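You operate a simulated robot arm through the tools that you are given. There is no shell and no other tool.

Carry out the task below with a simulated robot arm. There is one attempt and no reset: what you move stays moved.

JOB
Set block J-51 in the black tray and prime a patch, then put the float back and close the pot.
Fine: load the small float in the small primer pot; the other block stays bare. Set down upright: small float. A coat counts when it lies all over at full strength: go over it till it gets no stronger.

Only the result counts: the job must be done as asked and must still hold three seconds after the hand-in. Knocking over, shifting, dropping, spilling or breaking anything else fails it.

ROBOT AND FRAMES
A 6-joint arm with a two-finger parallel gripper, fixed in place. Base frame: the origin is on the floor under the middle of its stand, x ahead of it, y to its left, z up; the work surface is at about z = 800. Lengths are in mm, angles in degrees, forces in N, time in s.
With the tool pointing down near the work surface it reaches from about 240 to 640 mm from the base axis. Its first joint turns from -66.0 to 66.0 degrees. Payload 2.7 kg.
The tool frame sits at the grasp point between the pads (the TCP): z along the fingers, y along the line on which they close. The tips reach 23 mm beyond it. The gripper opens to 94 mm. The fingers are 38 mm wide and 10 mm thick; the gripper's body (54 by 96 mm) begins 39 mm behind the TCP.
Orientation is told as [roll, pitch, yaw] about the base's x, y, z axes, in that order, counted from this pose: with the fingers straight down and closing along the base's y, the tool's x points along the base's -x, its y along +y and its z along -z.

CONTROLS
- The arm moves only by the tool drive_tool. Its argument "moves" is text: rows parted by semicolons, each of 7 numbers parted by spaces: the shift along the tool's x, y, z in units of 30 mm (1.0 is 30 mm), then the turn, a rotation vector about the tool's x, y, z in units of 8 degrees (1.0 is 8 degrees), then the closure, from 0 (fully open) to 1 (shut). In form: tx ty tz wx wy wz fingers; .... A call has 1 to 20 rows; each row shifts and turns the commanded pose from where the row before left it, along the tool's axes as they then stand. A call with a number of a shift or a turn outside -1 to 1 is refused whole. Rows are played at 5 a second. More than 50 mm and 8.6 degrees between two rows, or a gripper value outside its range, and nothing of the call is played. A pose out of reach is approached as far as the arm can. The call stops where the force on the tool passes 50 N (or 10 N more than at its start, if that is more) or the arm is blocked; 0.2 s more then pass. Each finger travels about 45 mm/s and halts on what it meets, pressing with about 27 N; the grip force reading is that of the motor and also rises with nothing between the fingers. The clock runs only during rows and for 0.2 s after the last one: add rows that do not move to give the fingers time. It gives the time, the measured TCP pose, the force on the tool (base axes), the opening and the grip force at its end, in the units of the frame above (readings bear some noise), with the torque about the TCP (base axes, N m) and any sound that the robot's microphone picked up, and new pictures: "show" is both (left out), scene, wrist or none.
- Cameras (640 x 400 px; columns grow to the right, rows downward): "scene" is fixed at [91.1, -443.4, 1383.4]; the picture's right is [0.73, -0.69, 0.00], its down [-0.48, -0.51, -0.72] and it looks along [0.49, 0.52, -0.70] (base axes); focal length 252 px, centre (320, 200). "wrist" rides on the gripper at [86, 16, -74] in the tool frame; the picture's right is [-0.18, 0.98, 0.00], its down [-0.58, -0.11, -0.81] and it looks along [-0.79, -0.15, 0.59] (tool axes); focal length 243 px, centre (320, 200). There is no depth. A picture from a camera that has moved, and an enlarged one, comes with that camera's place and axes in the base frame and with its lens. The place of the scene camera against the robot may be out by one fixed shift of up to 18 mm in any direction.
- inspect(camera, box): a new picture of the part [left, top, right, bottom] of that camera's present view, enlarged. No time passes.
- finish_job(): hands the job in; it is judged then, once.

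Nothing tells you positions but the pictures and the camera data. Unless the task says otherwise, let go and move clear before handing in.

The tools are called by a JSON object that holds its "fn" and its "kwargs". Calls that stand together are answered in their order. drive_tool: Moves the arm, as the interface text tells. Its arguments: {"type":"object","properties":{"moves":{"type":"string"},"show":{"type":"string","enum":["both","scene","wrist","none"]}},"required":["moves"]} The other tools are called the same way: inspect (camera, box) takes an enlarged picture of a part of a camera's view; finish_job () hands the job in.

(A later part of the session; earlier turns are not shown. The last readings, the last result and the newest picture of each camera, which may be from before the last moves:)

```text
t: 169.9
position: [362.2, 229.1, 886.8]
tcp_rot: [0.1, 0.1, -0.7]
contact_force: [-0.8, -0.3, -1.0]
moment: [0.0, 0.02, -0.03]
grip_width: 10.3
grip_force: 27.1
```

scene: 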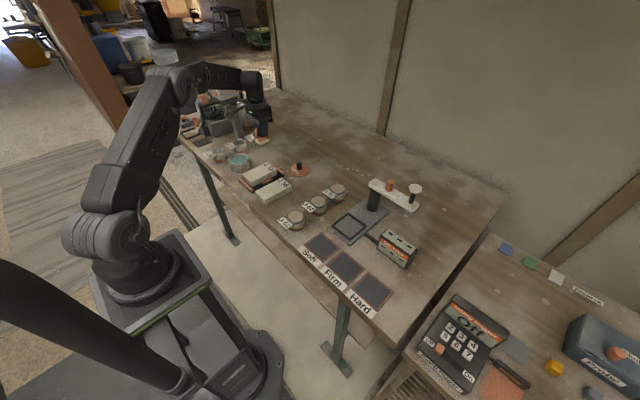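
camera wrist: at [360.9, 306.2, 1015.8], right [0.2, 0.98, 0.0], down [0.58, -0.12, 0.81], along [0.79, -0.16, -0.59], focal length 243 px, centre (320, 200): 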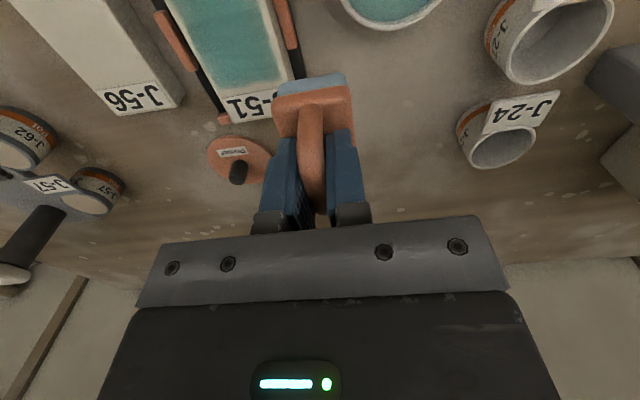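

{"fn": "drive_tool", "kwargs": {"moves": "0 0 0.03 0 0 0 0.95; 0 0 0 0 0 0 0.95", "show": "none"}}

{"fn": "drive_tool", "kwargs": {"moves": "0 0 0.02 0 0 0 0.95; 0 0 0 0 0 0 0.95", "show": "none"}}

{"fn": "drive_tool", "kwargs": {"moves": "-0.2 0 0 0 0 0 0.95; -0.2 0 0 0 0 0 0.95; -0.2 0 0 0 0 0 0.95; -0.2 0 0 0 0 0 0.95; 0 0 0 0 0 0 0.95", "show": "none"}}

```text
t: 170.6
position: [362.7, 230.0, 885.7]
tcp_rot: [0.1, 0.0, -0.9]
contact_force: [-3.6, -0.3, 9.2]
moment: [-0.03, 0.04, -0.02]
grip_width: 10.4
grip_force: 26.9
```

```text
t: 171.2
position: [362.2, 231.2, 886.5]
tcp_rot: [0.1, 0.0, -0.8]
contact_force: [-5.1, -1.5, 20.9]
moment: [-0.12, 0.08, -0.05]
grip_width: 10.4
grip_force: 27.0
```

```text
t: 172.3
position: [387.4, 230.7, 886.9]
tcp_rot: [0.2, 0.0, -0.7]
contact_force: [-14.1, -0.6, 32.4]
moment: [-0.08, 0.63, 0.0]
grip_width: 10.5
grip_force: 26.7
```

{"fn": "drive_tool", "kwargs": {"moves": "-0.1 0 -0.03 0 0 0 0.95; -0.2 0 -0.02 0 0 0 0.95; -0.2 0 -0.005 0 0 0 0.95; -0.2 0 -0.005 0 0 0 0.95; -0.2 0 -0.005 0 0 0 0.95; 0 0 0 0 0 0 0.95", "show": "none"}}

{"fn": "inspect", "kwargs": {"camera": "scene", "box": [240, 155, 288, 192]}}

```text
t: 173.8
position: [414.0, 229.3, 885.7]
tcp_rot: [0.0, 0.1, -0.8]
contact_force: [-2.9, 0.1, 7.1]
moment: [0.02, 0.03, -0.01]
grip_width: 10.6
grip_force: 27.1
```

```text
10.81 times, centred on (264, 174) of scene
camera zoom: at [90.9, -443.4, 1383.4], right [0.73, -0.69, 0.0], down [-0.48, -0.51, -0.72], along [0.49, 0.52, -0.7], focal length 2724 px, centre (925, 486)
```

zoom: 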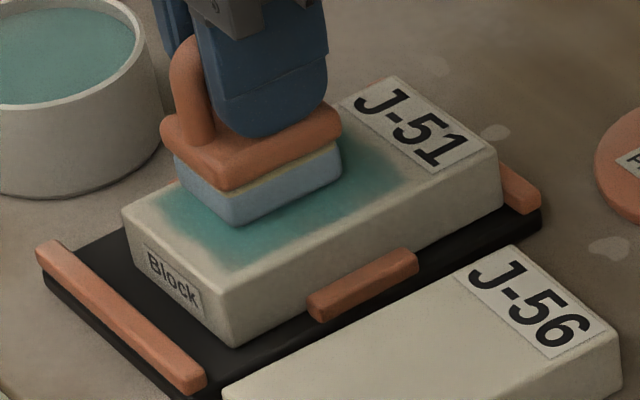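

Force is now about 7 N and the tray hasn't moved. I'll go back and forth over the near part in this lane.

{"fn": "drive_tool", "kwargs": {"moves": "0.25 0 0.003 0 0 0 0.95; 0.25 0 0.003 0 0 0 0.95; 0.25 0 0.003 0 0 0 0.95; 0.25 0 0.003 0 0 0 0.95; 0.25 0 0.003 0 0 0 0.95; 0.25 0 0.003 0 0 0 0.95; 0 0 0 0 0 0 0.95", "show": "none"}}

{"fn": "drive_tool", "kwargs": {"moves": "-0.25 0 -0.003 0 0 0 0.95; -0.25 0 -0.003 0 0 0 0.95; -0.25 0 -0.003 0 0 0 0.95; -0.25 0 -0.003 0 0 0 0.95; -0.25 0 -0.003 0 0 0 0.95; -0.25 0 -0.003 0 0 0 0.95; 0 0 0 0 0 0 0.95", "show": "none"}}

{"fn": "inspect", "kwargs": {"camera": "scene", "box": [240, 155, 288, 192]}}

```text
t: 175.3
position: [369.0, 229.2, 885.4]
tcp_rot: [0.1, 0.0, -0.8]
contact_force: [1.1, 0.7, 3.1]
moment: [0.0, -0.14, 0.0]
grip_width: 10.4
grip_force: 26.8
```

```text
t: 176.9
position: [413.3, 230.6, 885.7]
tcp_rot: [0.0, 0.0, -0.8]
contact_force: [0.0, 1.6, -0.5]
moment: [-0.01, 0.0, -0.02]
grip_width: 10.5
grip_force: 27.1
```

```text
10.81 times, centred on (264, 174) of scene
camera zoom: at [91.1, -443.4, 1383.4], right [0.73, -0.69, 0.0], down [-0.48, -0.51, -0.72], along [0.49, 0.52, -0.7], focal length 2724 px, centre (925, 486)
```

zoom: 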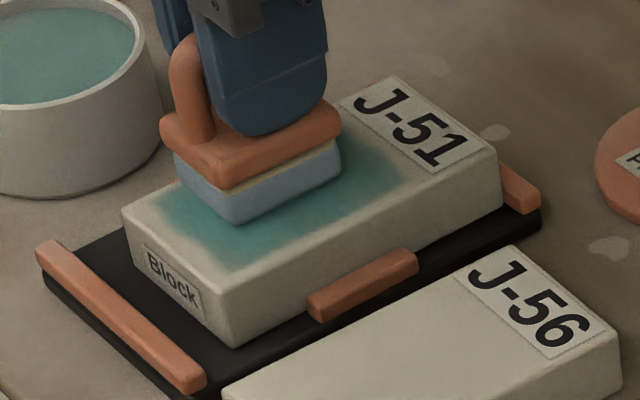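

{"fn": "drive_tool", "kwargs": {"moves": "0 0 0.025 0 0 0 0.95; 0.25 0 0.003 0 0 0 0.95; 0.25 0 0.003 0 0 0 0.95; 0.25 0 0.003 0 0 0 0.95; 0.25 0 0.003 0 0 0 0.95; 0.25 0 0.003 0 0 0 0.95; 0.25 0 0.003 0 0 0 0.95; 0 0 0 0 0 0 0.95", "show": "none"}}

{"fn": "drive_tool", "kwargs": {"moves": "-0.25 0 0 0 0 0 0.95; -0.25 0 -0.002 0 0 0 0.95; -0.25 0 -0.002 0 0 0 0.95; -0.25 0 -0.002 0 0 0 0.95; -0.25 0 -0.002 0 0 0 0.95; -0.25 0 -0.002 0 0 0 0.95; 0 0 0 0 0 0 0.95", "show": "none"}}

{"fn": "drive_tool", "kwargs": {"moves": "-0.25 0 -0.002 0 0 0 0.95; -0.25 0 -0.002 0 0 0 0.95; -0.25 0 -0.002 0 0 0 0.95; -0.25 0 -0.002 0 0 0 0.95; 0 0 0 0 0 0 0.95", "show": "none"}}

{"fn": "inspect", "kwargs": {"camera": "scene", "box": [240, 155, 288, 192]}}

{"fn": "inspect", "kwargs": {"camera": "wrist", "box": [180, 0, 400, 160]}}

```text
t: 178.8
position: [368.8, 230.3, 886.3]
tcp_rot: [0.2, -0.1, -0.6]
contact_force: [5.1, 0.0, 13.7]
moment: [-0.03, -0.34, 0.02]
grip_width: 10.3
grip_force: 26.9
```

```text
t: 180.3
position: [413.7, 230.5, 884.7]
tcp_rot: [0.1, 0.0, -0.8]
contact_force: [-10.9, 1.0, 27.1]
moment: [-0.04, 0.52, 0.0]
grip_width: 10.5
grip_force: 27.0
```

```text
t: 181.6
position: [443.9, 228.3, 886.6]
tcp_rot: [0.1, 0.1, -0.8]
contact_force: [-4.3, -0.5, 12.1]
moment: [0.01, 0.09, 0.02]
grip_width: 10.3
grip_force: 27.0
```

```text
10.81 times, centred on (264, 174) of scene
camera zoom: at [90.8, -443.5, 1383.4], right [0.73, -0.69, 0.0], down [-0.48, -0.51, -0.72], along [0.49, 0.52, -0.7], focal length 2724 px, centre (925, 486)
```

zoom: 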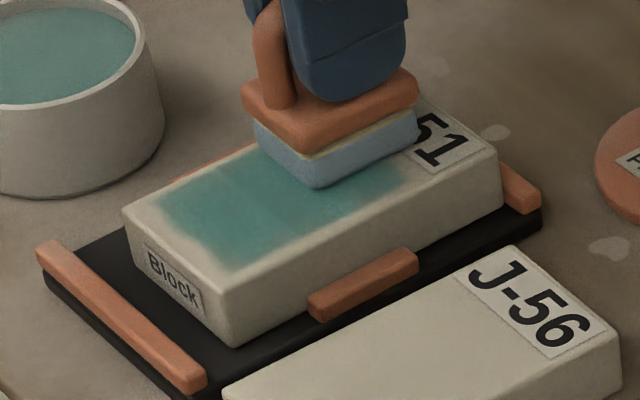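

```text
2.50 times, centred on (290, 80) of wrist
camera zoom: at [357.0, 246.5, 960.4], right [0.2, 0.98, 0.0], down [0.58, -0.12, 0.81], along [0.79, -0.16, -0.59], focal length 606 px, centre (395, 500)
```

zoom: 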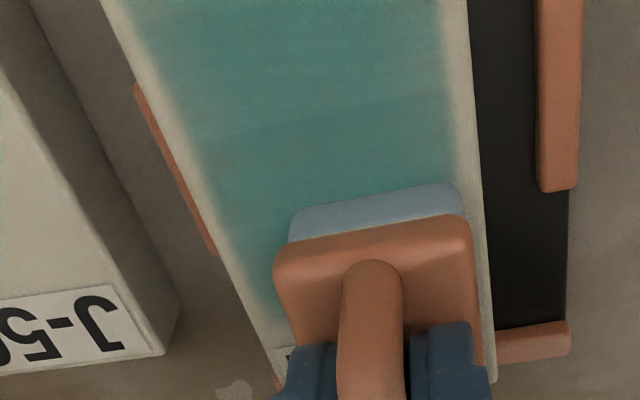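

{"fn": "drive_tool", "kwargs": {"moves": "0 0 -0.4 0 0 0 0.95; -0.6 0.2 -0.8 0 0 0 0.95; -0.8 0.8 -0.6 0 0 0 0.95; -0.6 0.9 0 0 0 0 0.95; 0 0.9 0 0 0 0 0.95; 0 0.6 0 0 0 0 0.95; 0 0 0 0 0 0 0.95", "show": "none"}}

{"fn": "inspect", "kwargs": {"camera": "scene", "box": [250, 163, 274, 180]}}

{"fn": "inspect", "kwargs": {"camera": "scene", "box": [220, 130, 300, 195]}}

{"fn": "inspect", "kwargs": {"camera": "wrist", "box": [0, 0, 280, 160]}}

```text
t: 183.2
position: [505.1, 330.3, 940.0]
tcp_rot: [0.0, 0.1, -0.7]
contact_force: [0.9, -0.5, -0.9]
moment: [-0.02, 0.03, -0.02]
grip_width: 10.5
grip_force: 27.4
```

```text
16.00 times, centred on (262, 172) of scene
camera zoom: at [91.1, -443.4, 1383.4], right [0.73, -0.69, 0.0], down [-0.48, -0.51, -0.72], along [0.49, 0.52, -0.7], focal length 4032 px, centre (1248, 656)
```

zoom: 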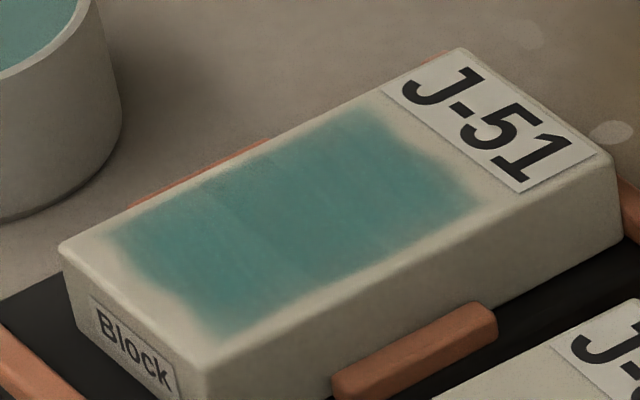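

```text
6.15 times, centred on (260, 162) of scene
camera zoom: at [91.1, -443.4, 1383.4], right [0.73, -0.69, 0.0], down [-0.48, -0.51, -0.72], along [0.49, 0.52, -0.7], focal length 1551 px, centre (689, 431)
```

zoom: 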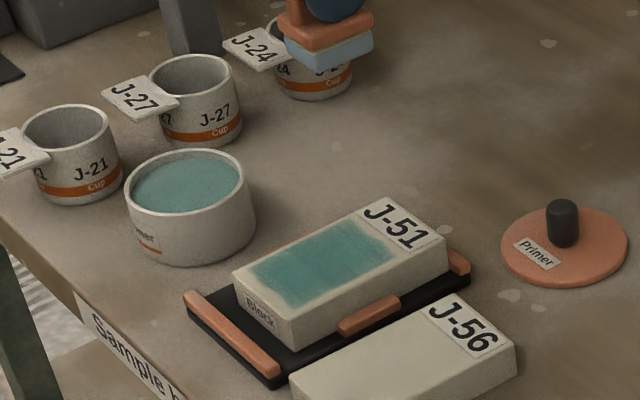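

```text
2.29 times, centred on (140, 80) of wrist
camera zoom: at [418.6, 347.8, 1014.9], right [0.2, 0.98, 0.0], down [0.58, -0.12, 0.81], along [0.79, -0.16, -0.59], focal length 555 px, centre (731, 474)
```

zoom: 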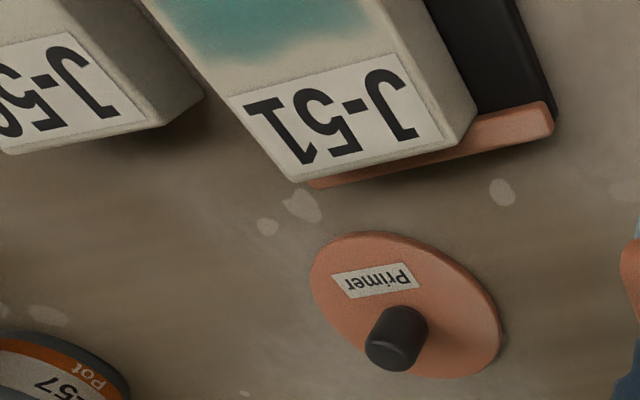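

There is a faint boundary about a third of the way along the patch. I'll place the wrist camera above the patch for a clear, straight look.

{"fn": "drive_tool", "kwargs": {"moves": "0.7375 -0.9083 -0.1667 0 0 0 0.95; 0.7375 -0.9083 -0.1667 0 0 0 0.95; 0.7375 -0.9083 -0.1667 0 0 0 0.95; 0.7375 -0.9083 -0.1667 0 0 0 0.95; 0 0 0 0 0 0 0.95; 0 0 0 0 0 0 0.95", "show": "wrist"}}

{"fn": "inspect", "kwargs": {"camera": "wrist", "box": [250, 0, 390, 80]}}

```text
t: 184.6
position: [415.7, 221.7, 962.4]
tcp_rot: [0.0, 0.2, -0.7]
contact_force: [0.7, -0.8, -0.8]
moment: [0.03, 0.03, -0.04]
grip_width: 10.4
grip_force: 27.4
camera wrist: at [329.3, 239.5, 1037.3], right [0.2, 0.98, 0.0], down [0.58, -0.12, 0.81], along [0.79, -0.16, -0.59], focal length 243 px, centre (320, 200)
```

wrist: 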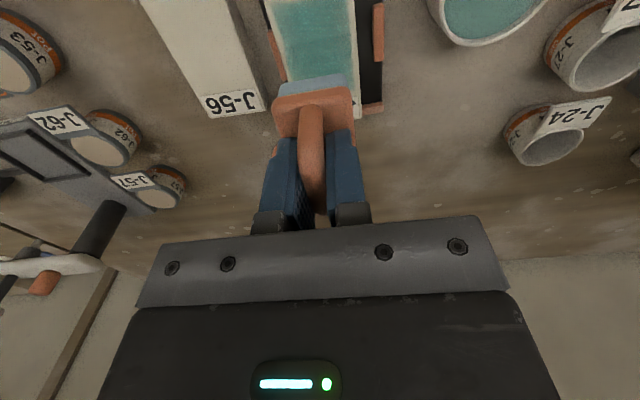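

```text
4.57 times, centred on (320, 40) of wrist
camera zoom: at [329.3, 239.5, 1037.3], right [0.2, 0.98, 0.0], down [0.58, -0.12, 0.81], along [0.79, -0.16, -0.59], focal length 1109 px, centre (320, 931)
```

zoom: 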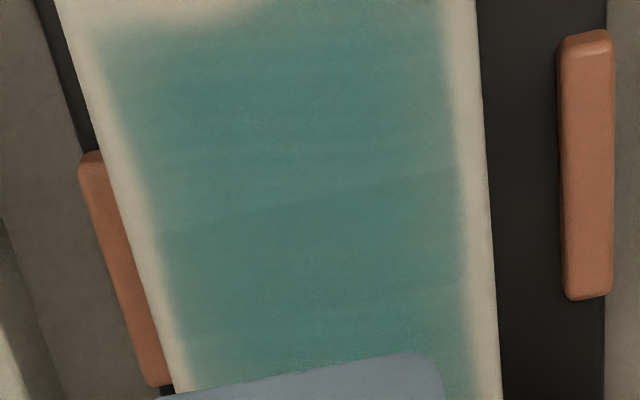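

The coat looks nearly uniform with faint streaks. I'll use this view as the reference, do more strokes on the -y lane and then compare.

{"fn": "drive_tool", "kwargs": {"moves": "0.413 -0.081 0.5 0 0 0 0.95; 0.413 -0.081 0.5 0 0 0 0.95; 0.413 -0.081 0.5 0 0 0 0.95; 0.413 -0.081 0.5 0 0 0 0.95; 0 0 0.45 0 0 0 0.95; 0 0 0.05 0 0 0 0.95; 0 0 0 0 0 0 0.95", "show": "none"}}

{"fn": "drive_tool", "kwargs": {"moves": "0 0 0.04 0 0 0 0.95; 0 0 0 0 0 0 0.95", "show": "none"}}

{"fn": "inspect", "kwargs": {"camera": "wrist", "box": [200, 0, 420, 180]}}

```text
t: 186.2
position: [365.1, 212.5, 886.1]
tcp_rot: [0.1, 0.0, -0.8]
contact_force: [-4.5, 0.1, 13.0]
moment: [-0.05, 0.11, -0.02]
grip_width: 10.4
grip_force: 26.8
```

```text
t: 186.8
position: [365.8, 213.7, 885.1]
tcp_rot: [0.2, 0.0, -0.8]
contact_force: [-8.0, -4.4, 35.1]
moment: [-0.19, 0.02, -0.08]
grip_width: 10.3
grip_force: 27.2
```

```text
2.22 times, centred on (310, 90) of wrist
camera zoom: at [279.2, 231.4, 960.0], right [0.2, 0.98, 0.0], down [0.58, -0.12, 0.81], along [0.79, -0.16, -0.59], focal length 539 px, centre (342, 444)
```

zoom: 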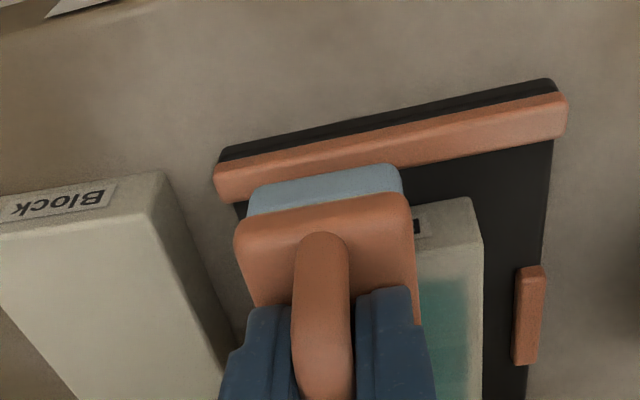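

{"fn": "drive_tool", "kwargs": {"moves": "0 0 -0.06 0 0 0 0.95; 0 0 0 0 0 0 0.95", "show": "none"}}

{"fn": "drive_tool", "kwargs": {"moves": "-0.25 0 -0.003 0 0 0 0.95; -0.25 0 -0.003 0 0 0 0.95; -0.25 0 -0.003 0 0 0 0.95; -0.25 0 -0.003 0 0 0 0.95; -0.25 0 -0.003 0 0 0 0.95; 0 0 0 0 0 0 0.95", "show": "none"}}

```text
t: 187.3
position: [366.0, 213.4, 885.1]
tcp_rot: [0.1, -0.1, -0.7]
contact_force: [0.6, 0.5, 15.4]
moment: [0.0, -0.23, 0.02]
grip_width: 10.4
grip_force: 27.4
```

```text
t: 188.8
position: [403.1, 213.7, 885.7]
tcp_rot: [0.0, 0.1, -0.8]
contact_force: [-4.5, 0.2, 11.2]
moment: [-0.02, 0.08, -0.01]
grip_width: 10.3
grip_force: 27.1
```

{"fn": "drive_tool", "kwargs": {"moves": "-0.25 0 -0.003 0 0 0 0.95; -0.25 0 -0.003 0 0 0 0.95; -0.25 0 -0.003 0 0 0 0.95; -0.25 0 -0.003 0 0 0 0.95; -0.25 0 -0.003 0 0 0 0.95; 0 0 -0.01 0 0 0 0.95; 0.25 0 0.003 0 0 0 0.95; 0.25 0 0.003 0 0 0 0.95; 0.25 0 0.003 0 0 0 0.95; 0.25 0 0.003 0 0 0 0.95; 0.25 0 0.003 0 0 0 0.95; 0 0 0 0 0 0 0.95", "show": "none"}}

{"fn": "drive_tool", "kwargs": {"moves": "0.25 0 0.003 0 0 0 0.95; 0.25 0 0.003 0 0 0 0.95; 0.25 0 0.003 0 0 0 0.95; 0.25 0 0.003 0 0 0 0.95; 0.25 0 0.003 0 0 0 0.95; 0 0 0 0 0 0 0.95", "show": "none"}}

{"fn": "drive_tool", "kwargs": {"moves": "-0.25 0 -0.002 0 0 0 0.95; -0.25 0 -0.002 0 0 0 0.95; -0.25 0 -0.002 0 0 0 0.95; -0.25 0 -0.002 0 0 0 0.95; -0.25 0 -0.002 0 0 0 0.95; -0.25 0 -0.002 0 0 0 0.95; -0.25 0 -0.002 0 0 0 0.95; -0.25 0 -0.002 0 0 0 0.95; -0.25 0 -0.002 0 0 0 0.95; -0.25 0 -0.002 0 0 0 0.95; 0 0 0 0 0 0 0.95", "show": "none"}}

{"fn": "inspect", "kwargs": {"camera": "scene", "box": [240, 155, 288, 192]}}

```text
t: 191.3
position: [404.4, 214.0, 886.6]
tcp_rot: [0.1, 0.1, -0.8]
contact_force: [0.6, 0.2, 0.1]
moment: [-0.02, 0.0, 0.02]
grip_width: 10.4
grip_force: 27.1
```

```text
t: 192.8
position: [365.8, 213.7, 886.5]
tcp_rot: [0.1, 0.1, -0.8]
contact_force: [0.5, -0.2, -0.8]
moment: [0.0, 0.0, 0.02]
grip_width: 10.6
grip_force: 27.0
```

```text
t: 195.2
position: [439.5, 213.4, 885.8]
tcp_rot: [0.1, 0.1, -0.8]
contact_force: [-0.1, 0.1, 1.2]
moment: [0.01, -0.01, -0.01]
grip_width: 10.5
grip_force: 26.9
```

```text
10.81 times, centred on (264, 174) of scene
camera zoom: at [91.0, -443.4, 1383.4], right [0.73, -0.69, 0.0], down [-0.48, -0.51, -0.72], along [0.49, 0.52, -0.7], focal length 2724 px, centre (925, 486)
```

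zoom: 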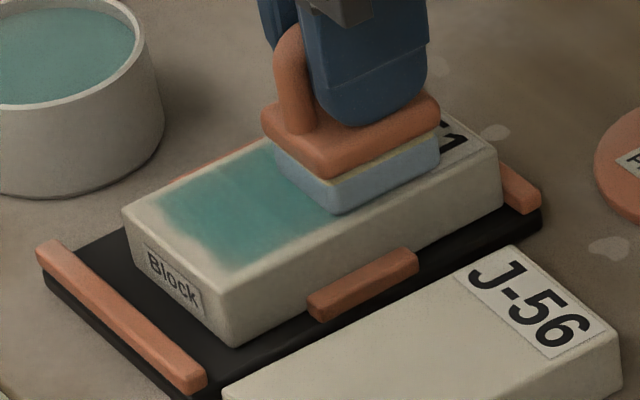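

{"fn": "drive_tool", "kwargs": {"moves": "0 0 -0.8 0 0 0 0.95; 0.4 0.133 -0.9 0 0 0 0.95; 0.397 0.133 -0.83 0 0 0 0.95; 0 0 0 0 0 0 0.95; 0 0 0 0 0 0 0.95", "show": "none"}}

{"fn": "inspect", "kwargs": {"camera": "wrist", "box": [250, 0, 390, 80]}}

{"fn": "inspect", "kwargs": {"camera": "scene", "box": [250, 163, 274, 180]}}

```text
t: 196.3
position: [416.5, 219.8, 963.0]
tcp_rot: [0.0, 0.1, -0.8]
contact_force: [0.4, -0.4, -0.3]
moment: [0.01, -0.02, 0.02]
grip_width: 10.3
grip_force: 27.6
```

```text
4.57 times, centred on (320, 40) of wrist
camera zoom: at [330.3, 238.4, 1037.4], right [0.2, 0.98, 0.0], down [0.58, -0.12, 0.81], along [0.79, -0.16, -0.59], focal length 1109 px, centre (320, 931)
```

zoom: 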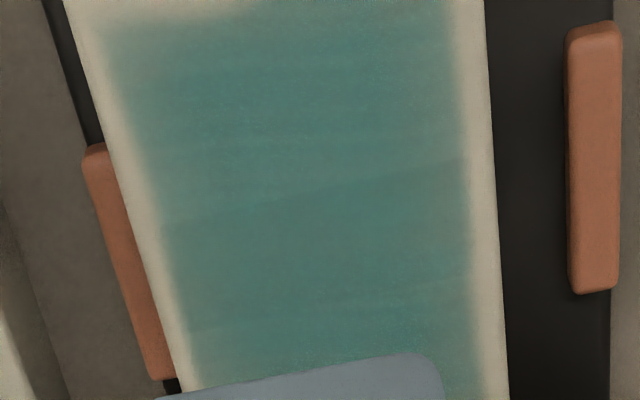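

```text
16.00 times, centred on (262, 172) of scene
camera zoom: at [91.1, -443.4, 1383.4], right [0.73, -0.69, 0.0], down [-0.48, -0.51, -0.72], along [0.49, 0.52, -0.7], focal length 4032 px, centre (1248, 656)
```

zoom: 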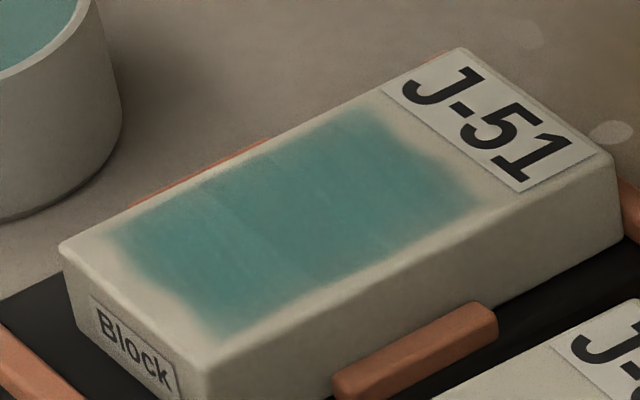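

The view is unchanged after another freshly loaded round: the streaks are part of the finish and the coat no longer gets stronger. Now I'll return the float to its original spot (502.3, 325.2, yaw -2.5°).

{"fn": "drive_tool", "kwargs": {"moves": "-0.706 0.881 0 0 0 0 0.95; -0.706 0.881 0 0 0 0 0.95; -0.706 0.881 0 0 0 0 0.95; -0.706 0.881 0 0 0 0.2125 0.95; 0 0 0 0 0 0 0.95; 0 0 0 0 0 0 0.95", "show": "none"}}

{"fn": "drive_tool", "kwargs": {"moves": "0 0 0 0 0 0 0.95", "show": "none"}}

{"fn": "drive_tool", "kwargs": {"moves": "0 0 0 0 0 0 0.95", "show": "none"}}

{"fn": "drive_tool", "kwargs": {"moves": "0 0 0 0 0 0 0.95", "show": "wrist"}}

{"fn": "inspect", "kwargs": {"camera": "scene", "box": [250, 163, 274, 180]}}

{"fn": "inspect", "kwargs": {"camera": "scene", "box": [220, 120, 300, 195]}}

```text
t: 197.8
position: [501.8, 324.5, 965.0]
tcp_rot: [0.0, 0.1, -2.5]
contact_force: [-0.6, 0.4, -0.6]
moment: [0.0, -0.03, 0.0]
grip_width: 10.7
grip_force: 27.5
```

```text
t: 198.2
position: [501.1, 325.3, 964.3]
tcp_rot: [0.1, 0.0, -2.5]
contact_force: [0.5, -0.2, 0.5]
moment: [0.03, 0.02, 0.01]
grip_width: 10.2
grip_force: 26.9
```

```text
t: 198.6
position: [502.2, 324.1, 964.1]
tcp_rot: [0.1, 0.1, -2.5]
contact_force: [-0.2, -0.2, 0.1]
moment: [0.0, -0.01, 0.02]
grip_width: 10.6
grip_force: 26.8
```

```text
t: 198.9
position: [502.5, 325.2, 963.7]
tcp_rot: [0.1, 0.0, -2.6]
contact_force: [0.1, 0.2, -0.8]
moment: [0.0, 0.02, 0.02]
grip_width: 10.3
grip_force: 26.6
camera wrist: at [416.4, 345.6, 1039.0], right [0.23, 0.97, 0.0], down [0.58, -0.13, 0.81], along [0.78, -0.18, -0.59], focal length 243 px, centre (320, 200)
```

wrist: 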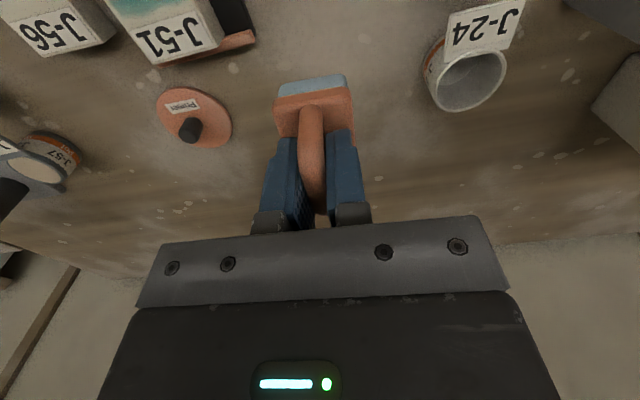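

```text
16.00 times, centred on (262, 172) of scene
camera zoom: at [91.1, -443.4, 1383.4], right [0.73, -0.69, 0.0], down [-0.48, -0.51, -0.72], along [0.49, 0.52, -0.7], focal length 4032 px, centre (1248, 656)
```

zoom: 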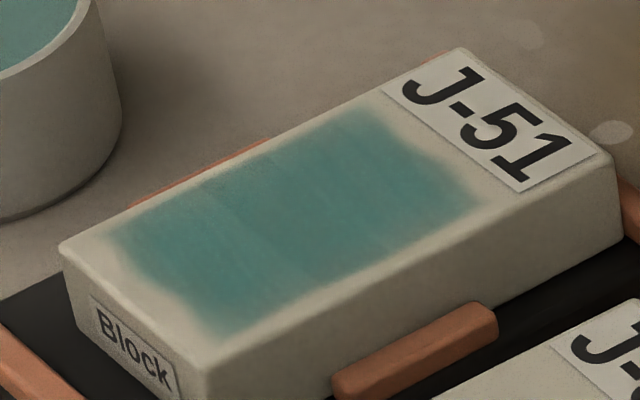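

```text
5.33 times, centred on (260, 158) of scene
camera zoom: at [91.1, -443.4, 1383.4], right [0.73, -0.69, 0.0], down [-0.48, -0.51, -0.72], along [0.49, 0.52, -0.7], focal length 1344 px, centre (640, 427)
```

zoom: 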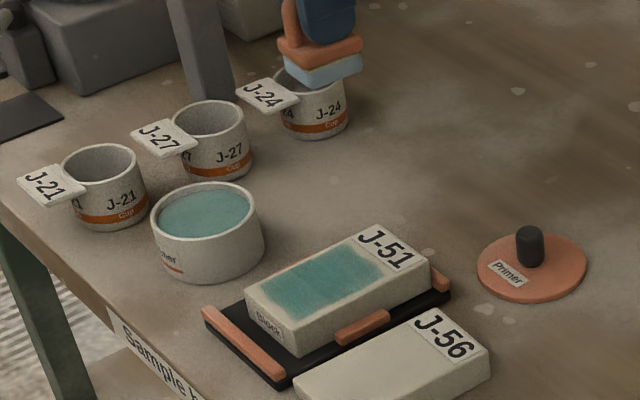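

The coat looks even now. Lowering the float onto its original place.

{"fn": "drive_tool", "kwargs": {"moves": "-0.013 0.013 0.8 0 0 0 0.95; 0 0 0.8 0 0 0 0.95; 0 0 0.8 0 0 0 0.95; 0 0 0.6 0 0 0 0.95; 0 0 0.4 0 0 0 0.95; 0 0 0.15 0 0 0 0.95; 0 0 0 0 0 0 0.95", "show": "none"}}

{"fn": "drive_tool", "kwargs": {"moves": "0 0 0.04 0 0 0 0.95; 0 0 0 0 0 0 0.95", "show": "none"}}

{"fn": "inspect", "kwargs": {"camera": "scene", "box": [245, 130, 285, 160]}}

```text
t: 200.6
position: [503.5, 325.9, 856.3]
tcp_rot: [0.1, 0.1, -2.5]
contact_force: [-0.1, -0.3, -0.6]
moment: [-0.03, -0.01, 0.0]
grip_width: 10.4
grip_force: 26.6
```

```text
t: 201.2
position: [503.8, 327.9, 854.8]
tcp_rot: [0.1, 0.1, -2.5]
contact_force: [-0.4, 0.0, -1.0]
moment: [-0.02, 0.01, 0.0]
grip_width: 10.4
grip_force: 27.0
```

```text
13.33 times, centred on (265, 145) of scene
camera zoom: at [91.1, -443.4, 1383.4], right [0.73, -0.69, 0.0], down [-0.48, -0.51, -0.72], along [0.49, 0.52, -0.7], focal length 3360 px, centre (1053, 933)
```

zoom: 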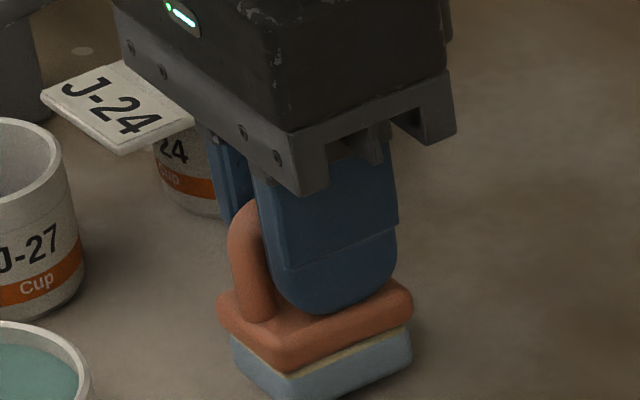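

{"fn": "drive_tool", "kwargs": {"moves": "0 0 0.03 0 0 0 0.95; 0 0 0 0 0 0 0.95", "show": "none"}}

{"fn": "drive_tool", "kwargs": {"moves": "0 0 0.03 0 0 0 0.95; 0 0 0 0 0 0 0.95", "show": "none"}}

```text
t: 201.8
position: [503.0, 326.9, 853.5]
tcp_rot: [0.0, 0.2, -2.4]
contact_force: [0.1, 0.0, -0.2]
moment: [-0.03, -0.02, 0.03]
grip_width: 10.4
grip_force: 27.2
```

```text
t: 202.3
position: [503.8, 326.8, 852.3]
tcp_rot: [0.1, 0.1, -2.5]
contact_force: [0.5, 0.1, -0.6]
moment: [-0.02, -0.02, 0.01]
grip_width: 10.6
grip_force: 27.0
```

{"fn": "drive_tool", "kwargs": {"moves": "0 0 0.03 0 0 0 0.95; 0 0 0 0 0 0 0.95", "show": "none"}}

{"fn": "drive_tool", "kwargs": {"moves": "0 0 0.03 0 0 0 0.95; 0 0 0 0 0 0 0.95", "show": "none"}}

{"fn": "inspect", "kwargs": {"camera": "scene", "box": [245, 130, 285, 160]}}

{"fn": "inspect", "kwargs": {"camera": "wrist", "box": [220, 60, 420, 240]}}

```text
t: 202.9
position: [503.6, 327.5, 851.1]
tcp_rot: [0.1, 0.1, -2.5]
contact_force: [0.5, 0.0, -0.7]
moment: [-0.01, 0.01, 0.01]
grip_width: 10.4
grip_force: 26.6
```

```text
t: 203.6
position: [503.6, 326.7, 851.6]
tcp_rot: [0.1, 0.2, -2.4]
contact_force: [-0.2, -0.2, -0.9]
moment: [-0.03, -0.01, 0.01]
grip_width: 10.4
grip_force: 26.9
```

```text
13.33 times, centred on (265, 145) of scene
camera zoom: at [91.1, -443.4, 1383.4], right [0.73, -0.69, 0.0], down [-0.48, -0.51, -0.72], along [0.49, 0.52, -0.7], focal length 3360 px, centre (1053, 933)
```

zoom: 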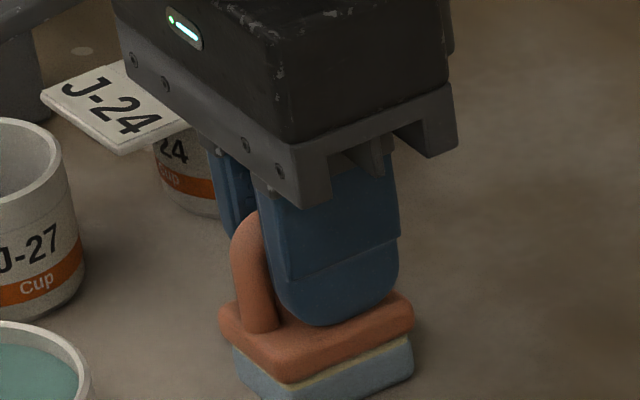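

```text
2.22 times, centred on (320, 150) of wrist
camera zoom: at [417.7, 347.3, 925.9], right [0.23, 0.97, 0.0], down [0.58, -0.13, 0.81], along [0.78, -0.18, -0.59], focal length 539 px, centre (320, 311)
```

zoom: 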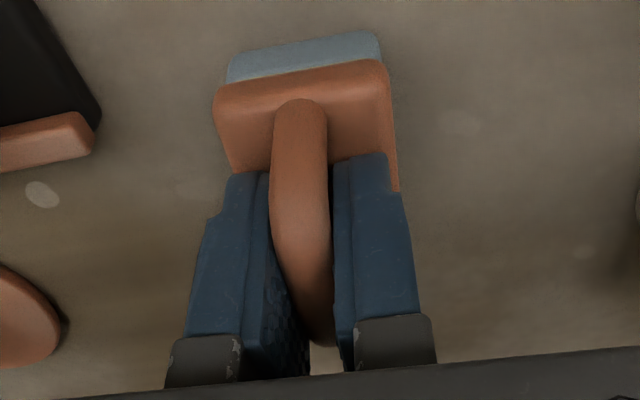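

{"fn": "drive_tool", "kwargs": {"moves": "0.03 -0.05 0.02 0 0 0 0.95; 0 0 0 0 0 0 0.95", "show": "none"}}

{"fn": "drive_tool", "kwargs": {"moves": "0 0 0.03 0 0 0 0.95; 0 0 0 0 0 0 0.95", "show": "none"}}

{"fn": "drive_tool", "kwargs": {"moves": "0 0 0.03 0 0 0 0.95; 0 0 0 0 0 0 0.95", "show": "none"}}

```text
t: 204.2
position: [501.7, 326.2, 850.9]
tcp_rot: [0.2, 0.1, -2.5]
contact_force: [0.4, 1.3, 0.3]
moment: [0.03, -0.03, 0.02]
grip_width: 10.4
grip_force: 26.8
```

```text
t: 204.8
position: [502.1, 325.4, 851.2]
tcp_rot: [0.1, 0.0, -2.5]
contact_force: [-1.6, -0.2, 7.8]
moment: [-0.03, 0.05, -0.02]
grip_width: 10.4
grip_force: 27.0
```

```text
t: 205.3
position: [501.8, 325.4, 850.3]
tcp_rot: [0.3, -0.1, -2.5]
contact_force: [-5.9, -2.4, 22.2]
moment: [-0.08, 0.43, 0.02]
grip_width: 10.5
grip_force: 27.0
```

The float is standing on the bench. I'll relieve the pressure, open the fingers, and lift clear.

{"fn": "drive_tool", "kwargs": {"moves": "0 0 -0.04 0 0 0 0.95; 0 0 0 0 0 0 0.95", "show": "none"}}

{"fn": "drive_tool", "kwargs": {"moves": "0 0 0 0 0 0 0.85; 0 0 0 0 0 0 0.8; 0 0 -0.03 0 0 0 0.72; 0 0 -0.03 0 0 0 0.65; 0 0 0 0 0 0 0.6; 0 0 0 0 0 0 0.6", "show": "wrist"}}

{"fn": "inspect", "kwargs": {"camera": "scene", "box": [245, 130, 285, 160]}}

```text
t: 205.9
position: [501.6, 324.9, 851.3]
tcp_rot: [0.2, -0.2, -2.5]
contact_force: [-3.1, 2.3, 19.4]
moment: [0.07, 0.15, 0.02]
grip_width: 10.3
grip_force: 27.0
```

```text
t: 207.3
position: [501.5, 324.2, 851.8]
tcp_rot: [0.0, 0.2, -2.5]
contact_force: [1.7, -0.8, 4.6]
moment: [0.12, -0.1, -0.02]
grip_width: 37.4
grip_force: 0.1
camera wrist: at [416.0, 345.1, 925.7], right [0.23, 0.97, 0.0], down [0.58, -0.13, 0.8], along [0.78, -0.18, -0.59], focal length 243 px, centre (320, 200)
```

wrist: 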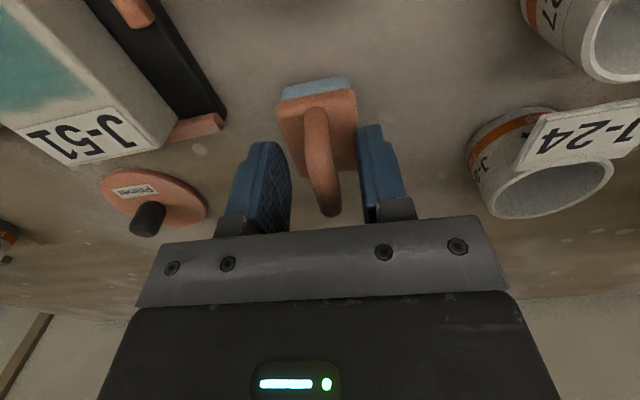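

```text
13.33 times, centred on (265, 145) of scene
camera zoom: at [91.0, -443.4, 1383.4], right [0.73, -0.69, 0.0], down [-0.48, -0.51, -0.72], along [0.49, 0.52, -0.7], focal length 3360 px, centre (1053, 933)
```

zoom: 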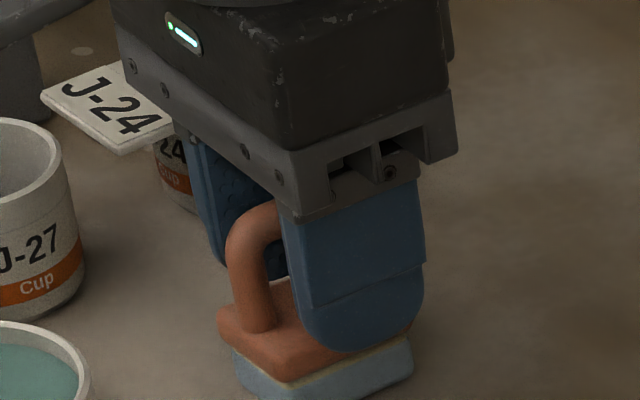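

{"fn": "drive_tool", "kwargs": {"moves": "0 0 -0.1 0 0 0 0.6; 0 0 -0.2 0 0 0 0.6; 0 0 -0.6 0 0 0 0.6; 0 0 -1 0 0 0 0.6; 0 0 -1 0 0 0 0.6; 0 0 0 0 0 0 0.6; 0 0 0 0 0 0 0.6", "show": "wrist"}}

{"fn": "inspect", "kwargs": {"camera": "scene", "box": [245, 130, 285, 160]}}

{"fn": "inspect", "kwargs": {"camera": "wrist", "box": [260, 20, 380, 140]}}

```text
t: 208.9
position: [502.2, 324.8, 937.7]
tcp_rot: [0.1, 0.1, -2.5]
contact_force: [0.5, 0.1, -0.2]
moment: [-0.01, -0.01, 0.03]
grip_width: 37.5
grip_force: 0.0
camera wrist: at [416.0, 344.8, 1012.5], right [0.23, 0.97, 0.0], down [0.58, -0.13, 0.81], along [0.78, -0.18, -0.59], focal length 243 px, centre (320, 200)
```

wrist: 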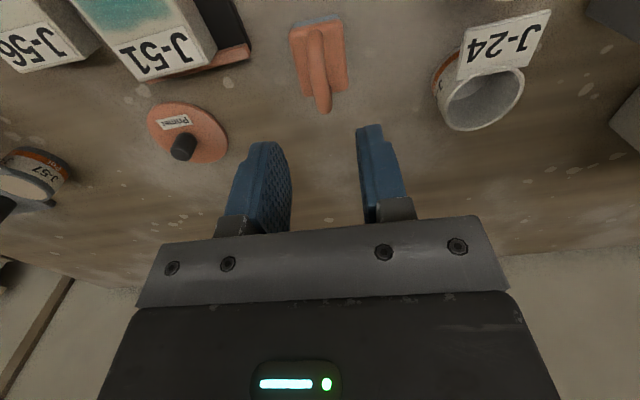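

```text
13.33 times, centred on (265, 145) of scene
camera zoom: at [91.1, -443.4, 1383.4], right [0.73, -0.69, 0.0], down [-0.48, -0.51, -0.72], along [0.49, 0.52, -0.7], focal length 3360 px, centre (1053, 933)
```

zoom: 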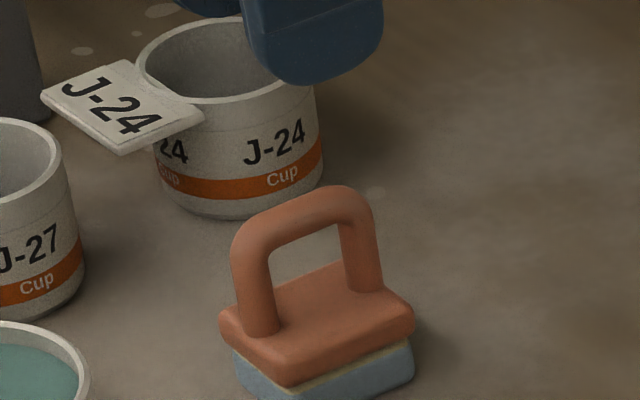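

```text
3.33 times, centred on (320, 80) of wrist
camera zoom: at [416.0, 344.8, 1012.5], right [0.23, 0.97, 0.0], down [0.58, -0.13, 0.81], along [0.78, -0.18, -0.59], focal length 809 px, centre (320, 600)
```

zoom: 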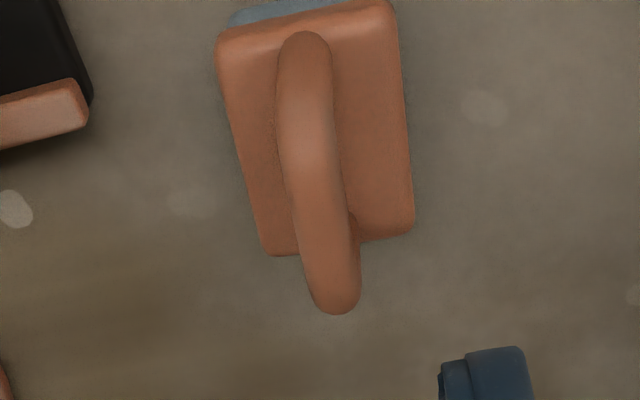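

The float stands upright in its place. Now the lid: moving above it to measure the knob.

{"fn": "drive_tool", "kwargs": {"moves": "-0.271 -0.853 -0.05 0 0 0 0.5; -0.271 -0.853 -0.05 0 0 0 0.5; -0.271 -0.853 -0.05 0 0 0 0.5; -0.271 -0.853 -0.05 0 0 0 0.5; -0.271 -0.853 0 0 0 0 0.5; -0.271 -0.853 0 0 0 -0.3125 0.5; 0 0 0 0 0 0 0.5; 0 0 0 0 0 0 0.5", "show": "wrist"}}

{"fn": "inspect", "kwargs": {"camera": "wrist", "box": [280, 0, 360, 80]}}

{"fn": "drive_tool", "kwargs": {"moves": "0 0 0 0 0 0 0.5", "show": "none"}}

```text
t: 210.8
position: [544.5, 167.4, 944.2]
tcp_rot: [0.0, 0.1, 0.0]
contact_force: [-0.2, -0.1, -1.0]
moment: [0.02, 0.04, 0.01]
grip_width: 46.8
grip_force: 0.2
camera wrist: at [458.0, 184.6, 1018.9], right [0.18, 0.98, 0.0], down [0.58, -0.11, 0.81], along [0.79, -0.15, -0.59], focal length 243 px, centre (320, 200)
```

wrist: 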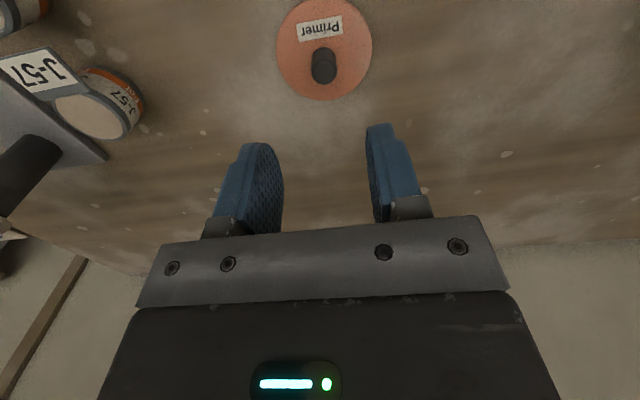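

```text
5.00 times, centred on (320, 40) of wrist
camera zoom: at [458.0, 184.6, 1018.9], right [0.18, 0.98, 0.0], down [0.58, -0.11, 0.81], along [0.79, -0.15, -0.59], focal length 1213 px, centre (320, 1000)
```

zoom: 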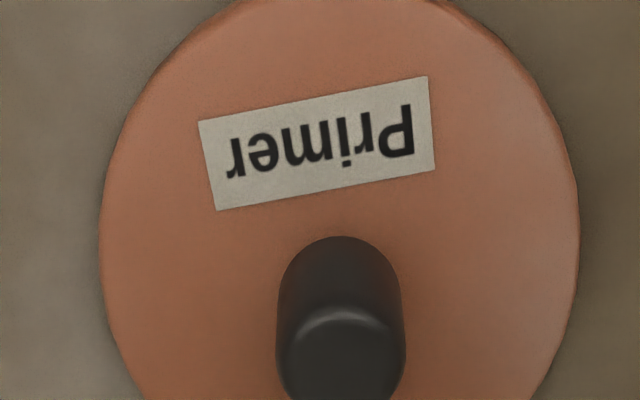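

```text
t: 211.2
position: [543.9, 167.9, 944.6]
tcp_rot: [0.1, 0.1, 0.0]
contact_force: [0.6, 0.2, 0.3]
moment: [-0.01, 0.0, 0.0]
grip_width: 47.1
grip_force: 0.1
```

The knob is ~2 mm ahead and ~3 mm to +y. Aligning and descending partway.

{"fn": "drive_tool", "kwargs": {"moves": "-0.063 0.093 0.6 0 0 0 0.55; 0 0 0.7 0 0 0 0.55; 0 0 0.7 0 0 0 0.55; 0 0 0 0 0 0 0.55; 0 0 0 0 0 0 0.55", "show": "wrist"}}

{"fn": "inspect", "kwargs": {"camera": "wrist", "box": [240, 40, 400, 200]}}

```text
t: 212.3
position: [548.0, 170.0, 883.8]
tcp_rot: [0.1, 0.1, 0.0]
contact_force: [-0.4, -0.4, 0.7]
moment: [0.01, -0.01, 0.03]
grip_width: 42.4
grip_force: 0.1
camera wrist: at [461.0, 187.3, 959.0], right [0.18, 0.98, 0.0], down [0.58, -0.11, 0.81], along [0.79, -0.15, -0.59], focal length 243 px, centre (320, 200)
```

wrist: 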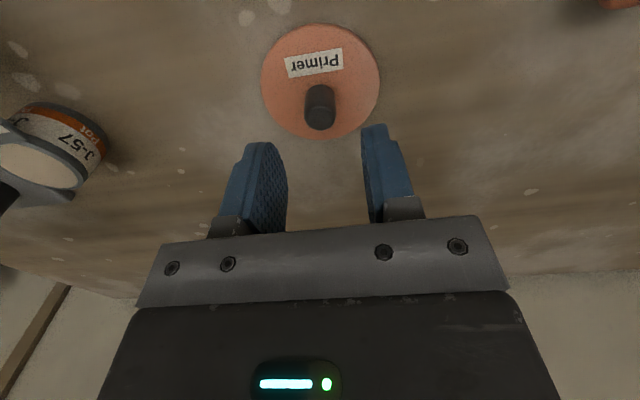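

```text
2.50 times, centred on (320, 120) of wrist
camera zoom: at [461.0, 187.3, 959.0], right [0.18, 0.98, 0.0], down [0.58, -0.11, 0.81], along [0.79, -0.15, -0.59], focal length 606 px, centre (320, 400)
```

zoom: 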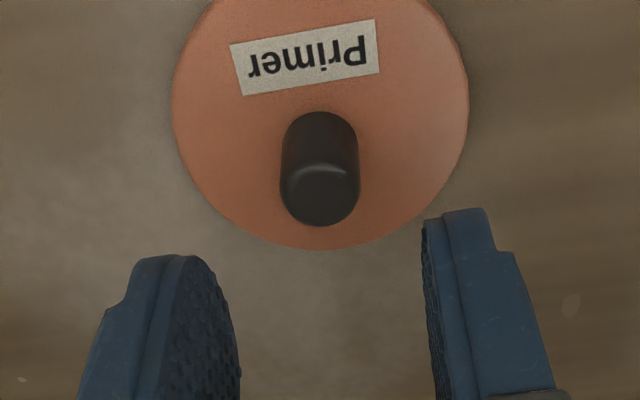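

{"fn": "drive_tool", "kwargs": {"moves": "0.057 0.01 0.5 0 0 0 0.55; 0 0 0.5 0 0 0 0.55; 0 0 0.3 0 0 0 0.55; 0 0 0.1 0 0 0 0.55; 0 0 0 0 0 0 0.55", "show": "none"}}

{"fn": "inspect", "kwargs": {"camera": "wrist", "box": [220, 60, 420, 240]}}

{"fn": "inspect", "kwargs": {"camera": "scene", "box": [270, 135, 330, 180]}}

```text
t: 213.6
position: [544.8, 171.5, 843.0]
tcp_rot: [0.1, 0.2, 0.0]
contact_force: [-0.1, 0.4, 0.8]
moment: [0.02, 0.05, 0.07]
grip_width: 42.3
grip_force: 0.0
```

```text
2.22 times, centred on (320, 150) of wrist
camera zoom: at [457.4, 188.6, 917.2], right [0.18, 0.98, 0.0], down [0.58, -0.11, 0.81], along [0.79, -0.15, -0.59], focal length 539 px, centre (320, 311)
```

zoom: 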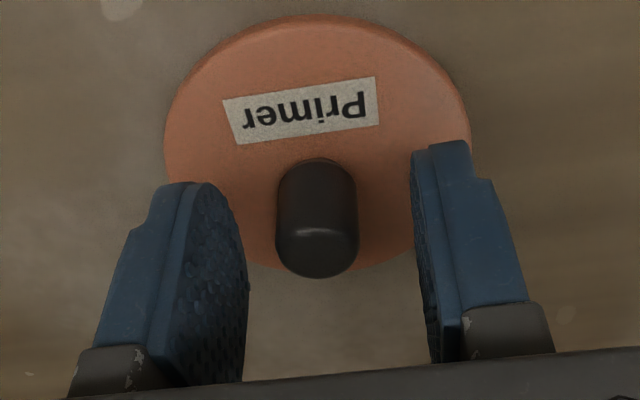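

```text
8.89 times, centred on (300, 158) of scene
camera zoom: at [91.1, -443.4, 1383.4], right [0.73, -0.69, 0.0], down [-0.48, -0.51, -0.72], along [0.49, 0.52, -0.7], focal length 2240 px, centre (498, 578)
```

zoom: 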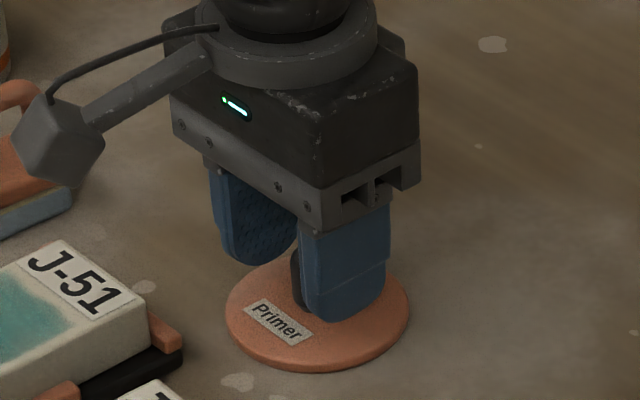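

{"fn": "drive_tool", "kwargs": {"moves": "0 0 0.08 0 0 0 0.55; 0 0 0.08 0 0 0 0.55; 0 0 0 0 0 0 0.55; 0 0 0 0 0 0 0.65; 0 0 0 0 0 0 0.75; 0 0 0 0 0 0 0.9; 0 0 0 0 0 0 0.9; 0 0 0 0 0 0 0.9; 0 0 0 0 0 0 0.9", "show": "wrist"}}

{"fn": "drive_tool", "kwargs": {"moves": "0 0 -0.1 0 0 0 0.9; 0 0 -0.3 0 0 0 0.9; 0 0 -0.8 0 0 0 0.9; 0 0 -0.9 0 0 0 0.9; 0 0 -0.9 0 0 0 0.9; 0 0 -0.8 0 0 0 0.9; 0 0 0 0 0 0 0.9; 0 0 0 0 0 0 0.9", "show": "wrist"}}

{"fn": "inspect", "kwargs": {"camera": "wrist", "box": [220, 60, 420, 240]}}

{"fn": "inspect", "kwargs": {"camera": "scene", "box": [240, 110, 340, 190]}}

```text
t: 215.6
position: [543.0, 171.9, 838.8]
tcp_rot: [0.2, 0.0, 0.0]
contact_force: [-0.2, 0.4, 0.5]
moment: [-0.07, 0.03, 0.0]
grip_width: 18.3
grip_force: 26.5
camera wrist: at [457.7, 188.4, 912.8], right [0.18, 0.98, 0.0], down [0.58, -0.11, 0.81], along [0.79, -0.15, -0.59], focal length 243 px, centre (320, 200)
```

wrist: 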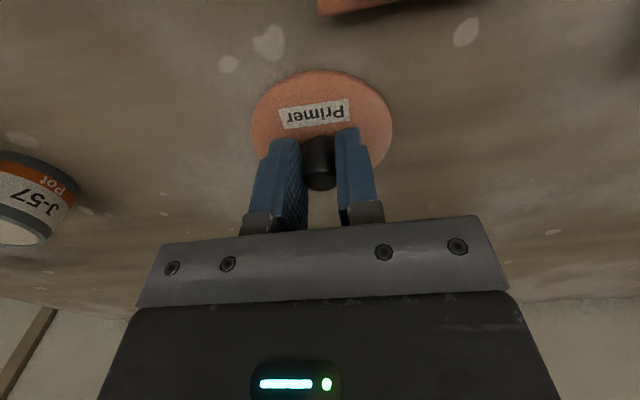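

```text
t: 217.3
position: [542.9, 171.5, 953.7]
tcp_rot: [0.1, 0.1, -0.1]
contact_force: [0.5, -0.3, -1.1]
moment: [0.0, 0.02, -0.01]
grip_width: 18.5
grip_force: 26.7
camera wrist: at [457.0, 188.0, 1027.2], right [0.18, 0.98, 0.0], down [0.58, -0.11, 0.81], along [0.79, -0.15, -0.59], focal length 243 px, centre (320, 200)
```

wrist: 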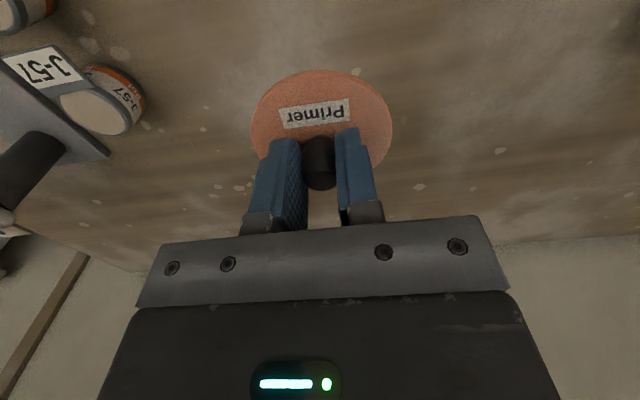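

```text
2.22 times, centred on (320, 150) of wrist
camera zoom: at [457.0, 188.0, 1027.2], right [0.18, 0.98, 0.0], down [0.58, -0.11, 0.81], along [0.79, -0.15, -0.59], focal length 539 px, centre (320, 311)
```

zoom: 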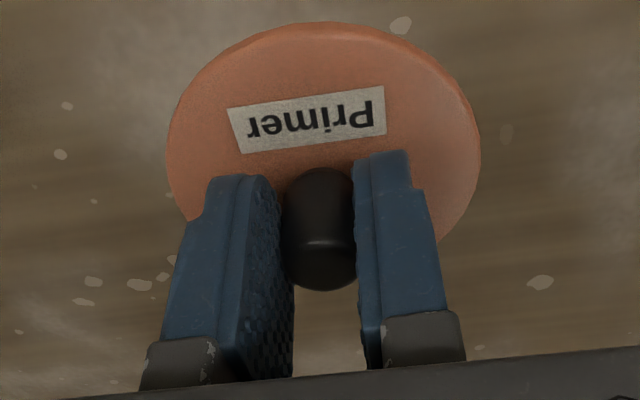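

```text
5.00 times, centred on (290, 150) of scene
camera zoom: at [91.1, -443.4, 1383.4], right [0.73, -0.69, 0.0], down [-0.48, -0.51, -0.72], along [0.49, 0.52, -0.7], focal length 1260 px, centre (470, 450)
```

zoom: 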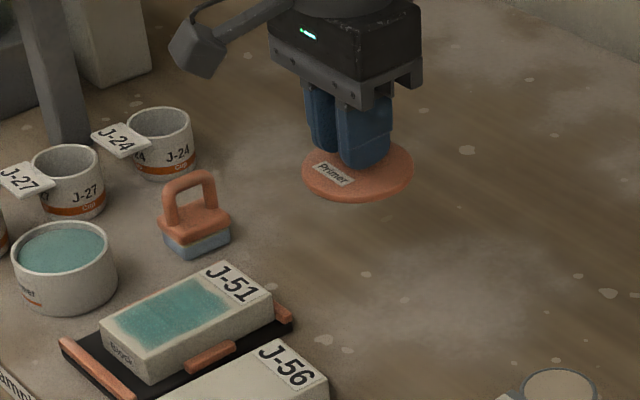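

The lid is held. I'll check whether the pot has moved since the start by comparing the same scene crop.

{"fn": "inspect", "kwargs": {"camera": "scene", "box": [205, 120, 275, 180]}}

{"fn": "inspect", "kwargs": {"camera": "scene", "box": [215, 130, 255, 165]}}

```text
6.67 times, centred on (240, 150) of scene
camera zoom: at [91.1, -443.4, 1383.4], right [0.73, -0.69, 0.0], down [-0.48, -0.51, -0.72], along [0.49, 0.52, -0.7], focal length 1680 px, centre (853, 533)
```

zoom: 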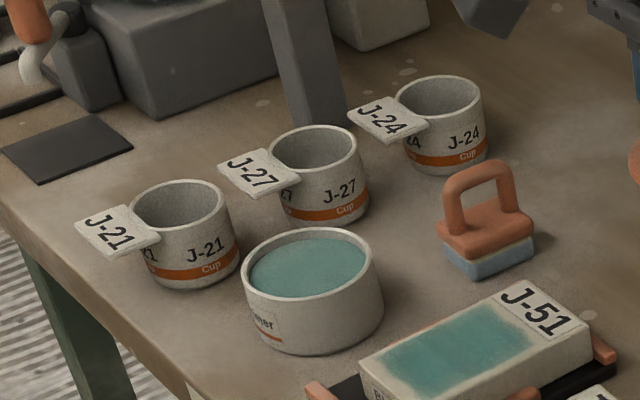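

```text
11.43 times, centred on (235, 148) of scene
camera zoom: at [91.1, -443.4, 1383.4], right [0.73, -0.69, 0.0], down [-0.48, -0.51, -0.72], along [0.49, 0.52, -0.7], focal length 2880 px, centre (1291, 800)
```

zoom: 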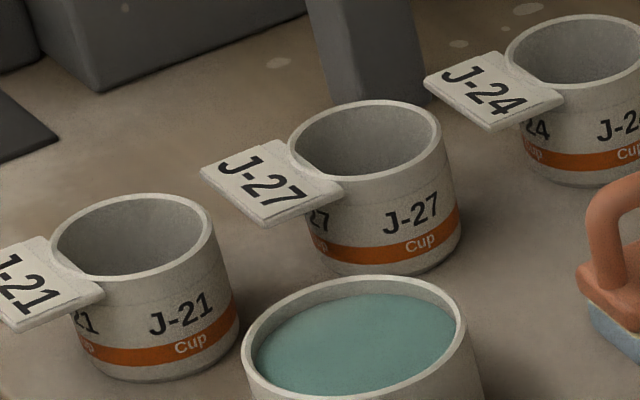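

The pot hasn't moved, and the lid originally sat concentric with the rim at TCP ≈ (391.7, 342.2). I'll average my current position, then carry the lid back above the pot.

{"fn": "drive_tool", "kwargs": {"moves": "0 0 0 0 0 0 0.9", "show": "none"}}

{"fn": "drive_tool", "kwargs": {"moves": "0 0 0 0 0 0 0.9", "show": "none"}}

{"fn": "drive_tool", "kwargs": {"moves": "0 0 0 0 0 0 0.9", "show": "none"}}

```text
t: 217.8
position: [543.4, 171.1, 952.3]
tcp_rot: [0.1, 0.1, 0.0]
contact_force: [1.3, 0.0, -0.3]
moment: [0.04, 0.0, 0.01]
grip_width: 18.5
grip_force: 26.7
```

```text
t: 218.2
position: [543.3, 171.1, 952.1]
tcp_rot: [0.1, 0.1, 0.1]
contact_force: [0.3, 0.8, -0.3]
moment: [0.04, 0.01, 0.03]
grip_width: 18.3
grip_force: 26.9
```

```text
t: 218.6
position: [543.7, 171.6, 952.8]
tcp_rot: [0.0, 0.0, 0.1]
contact_force: [-0.5, -0.1, -1.4]
moment: [-0.02, -0.01, -0.01]
grip_width: 18.6
grip_force: 26.8
```

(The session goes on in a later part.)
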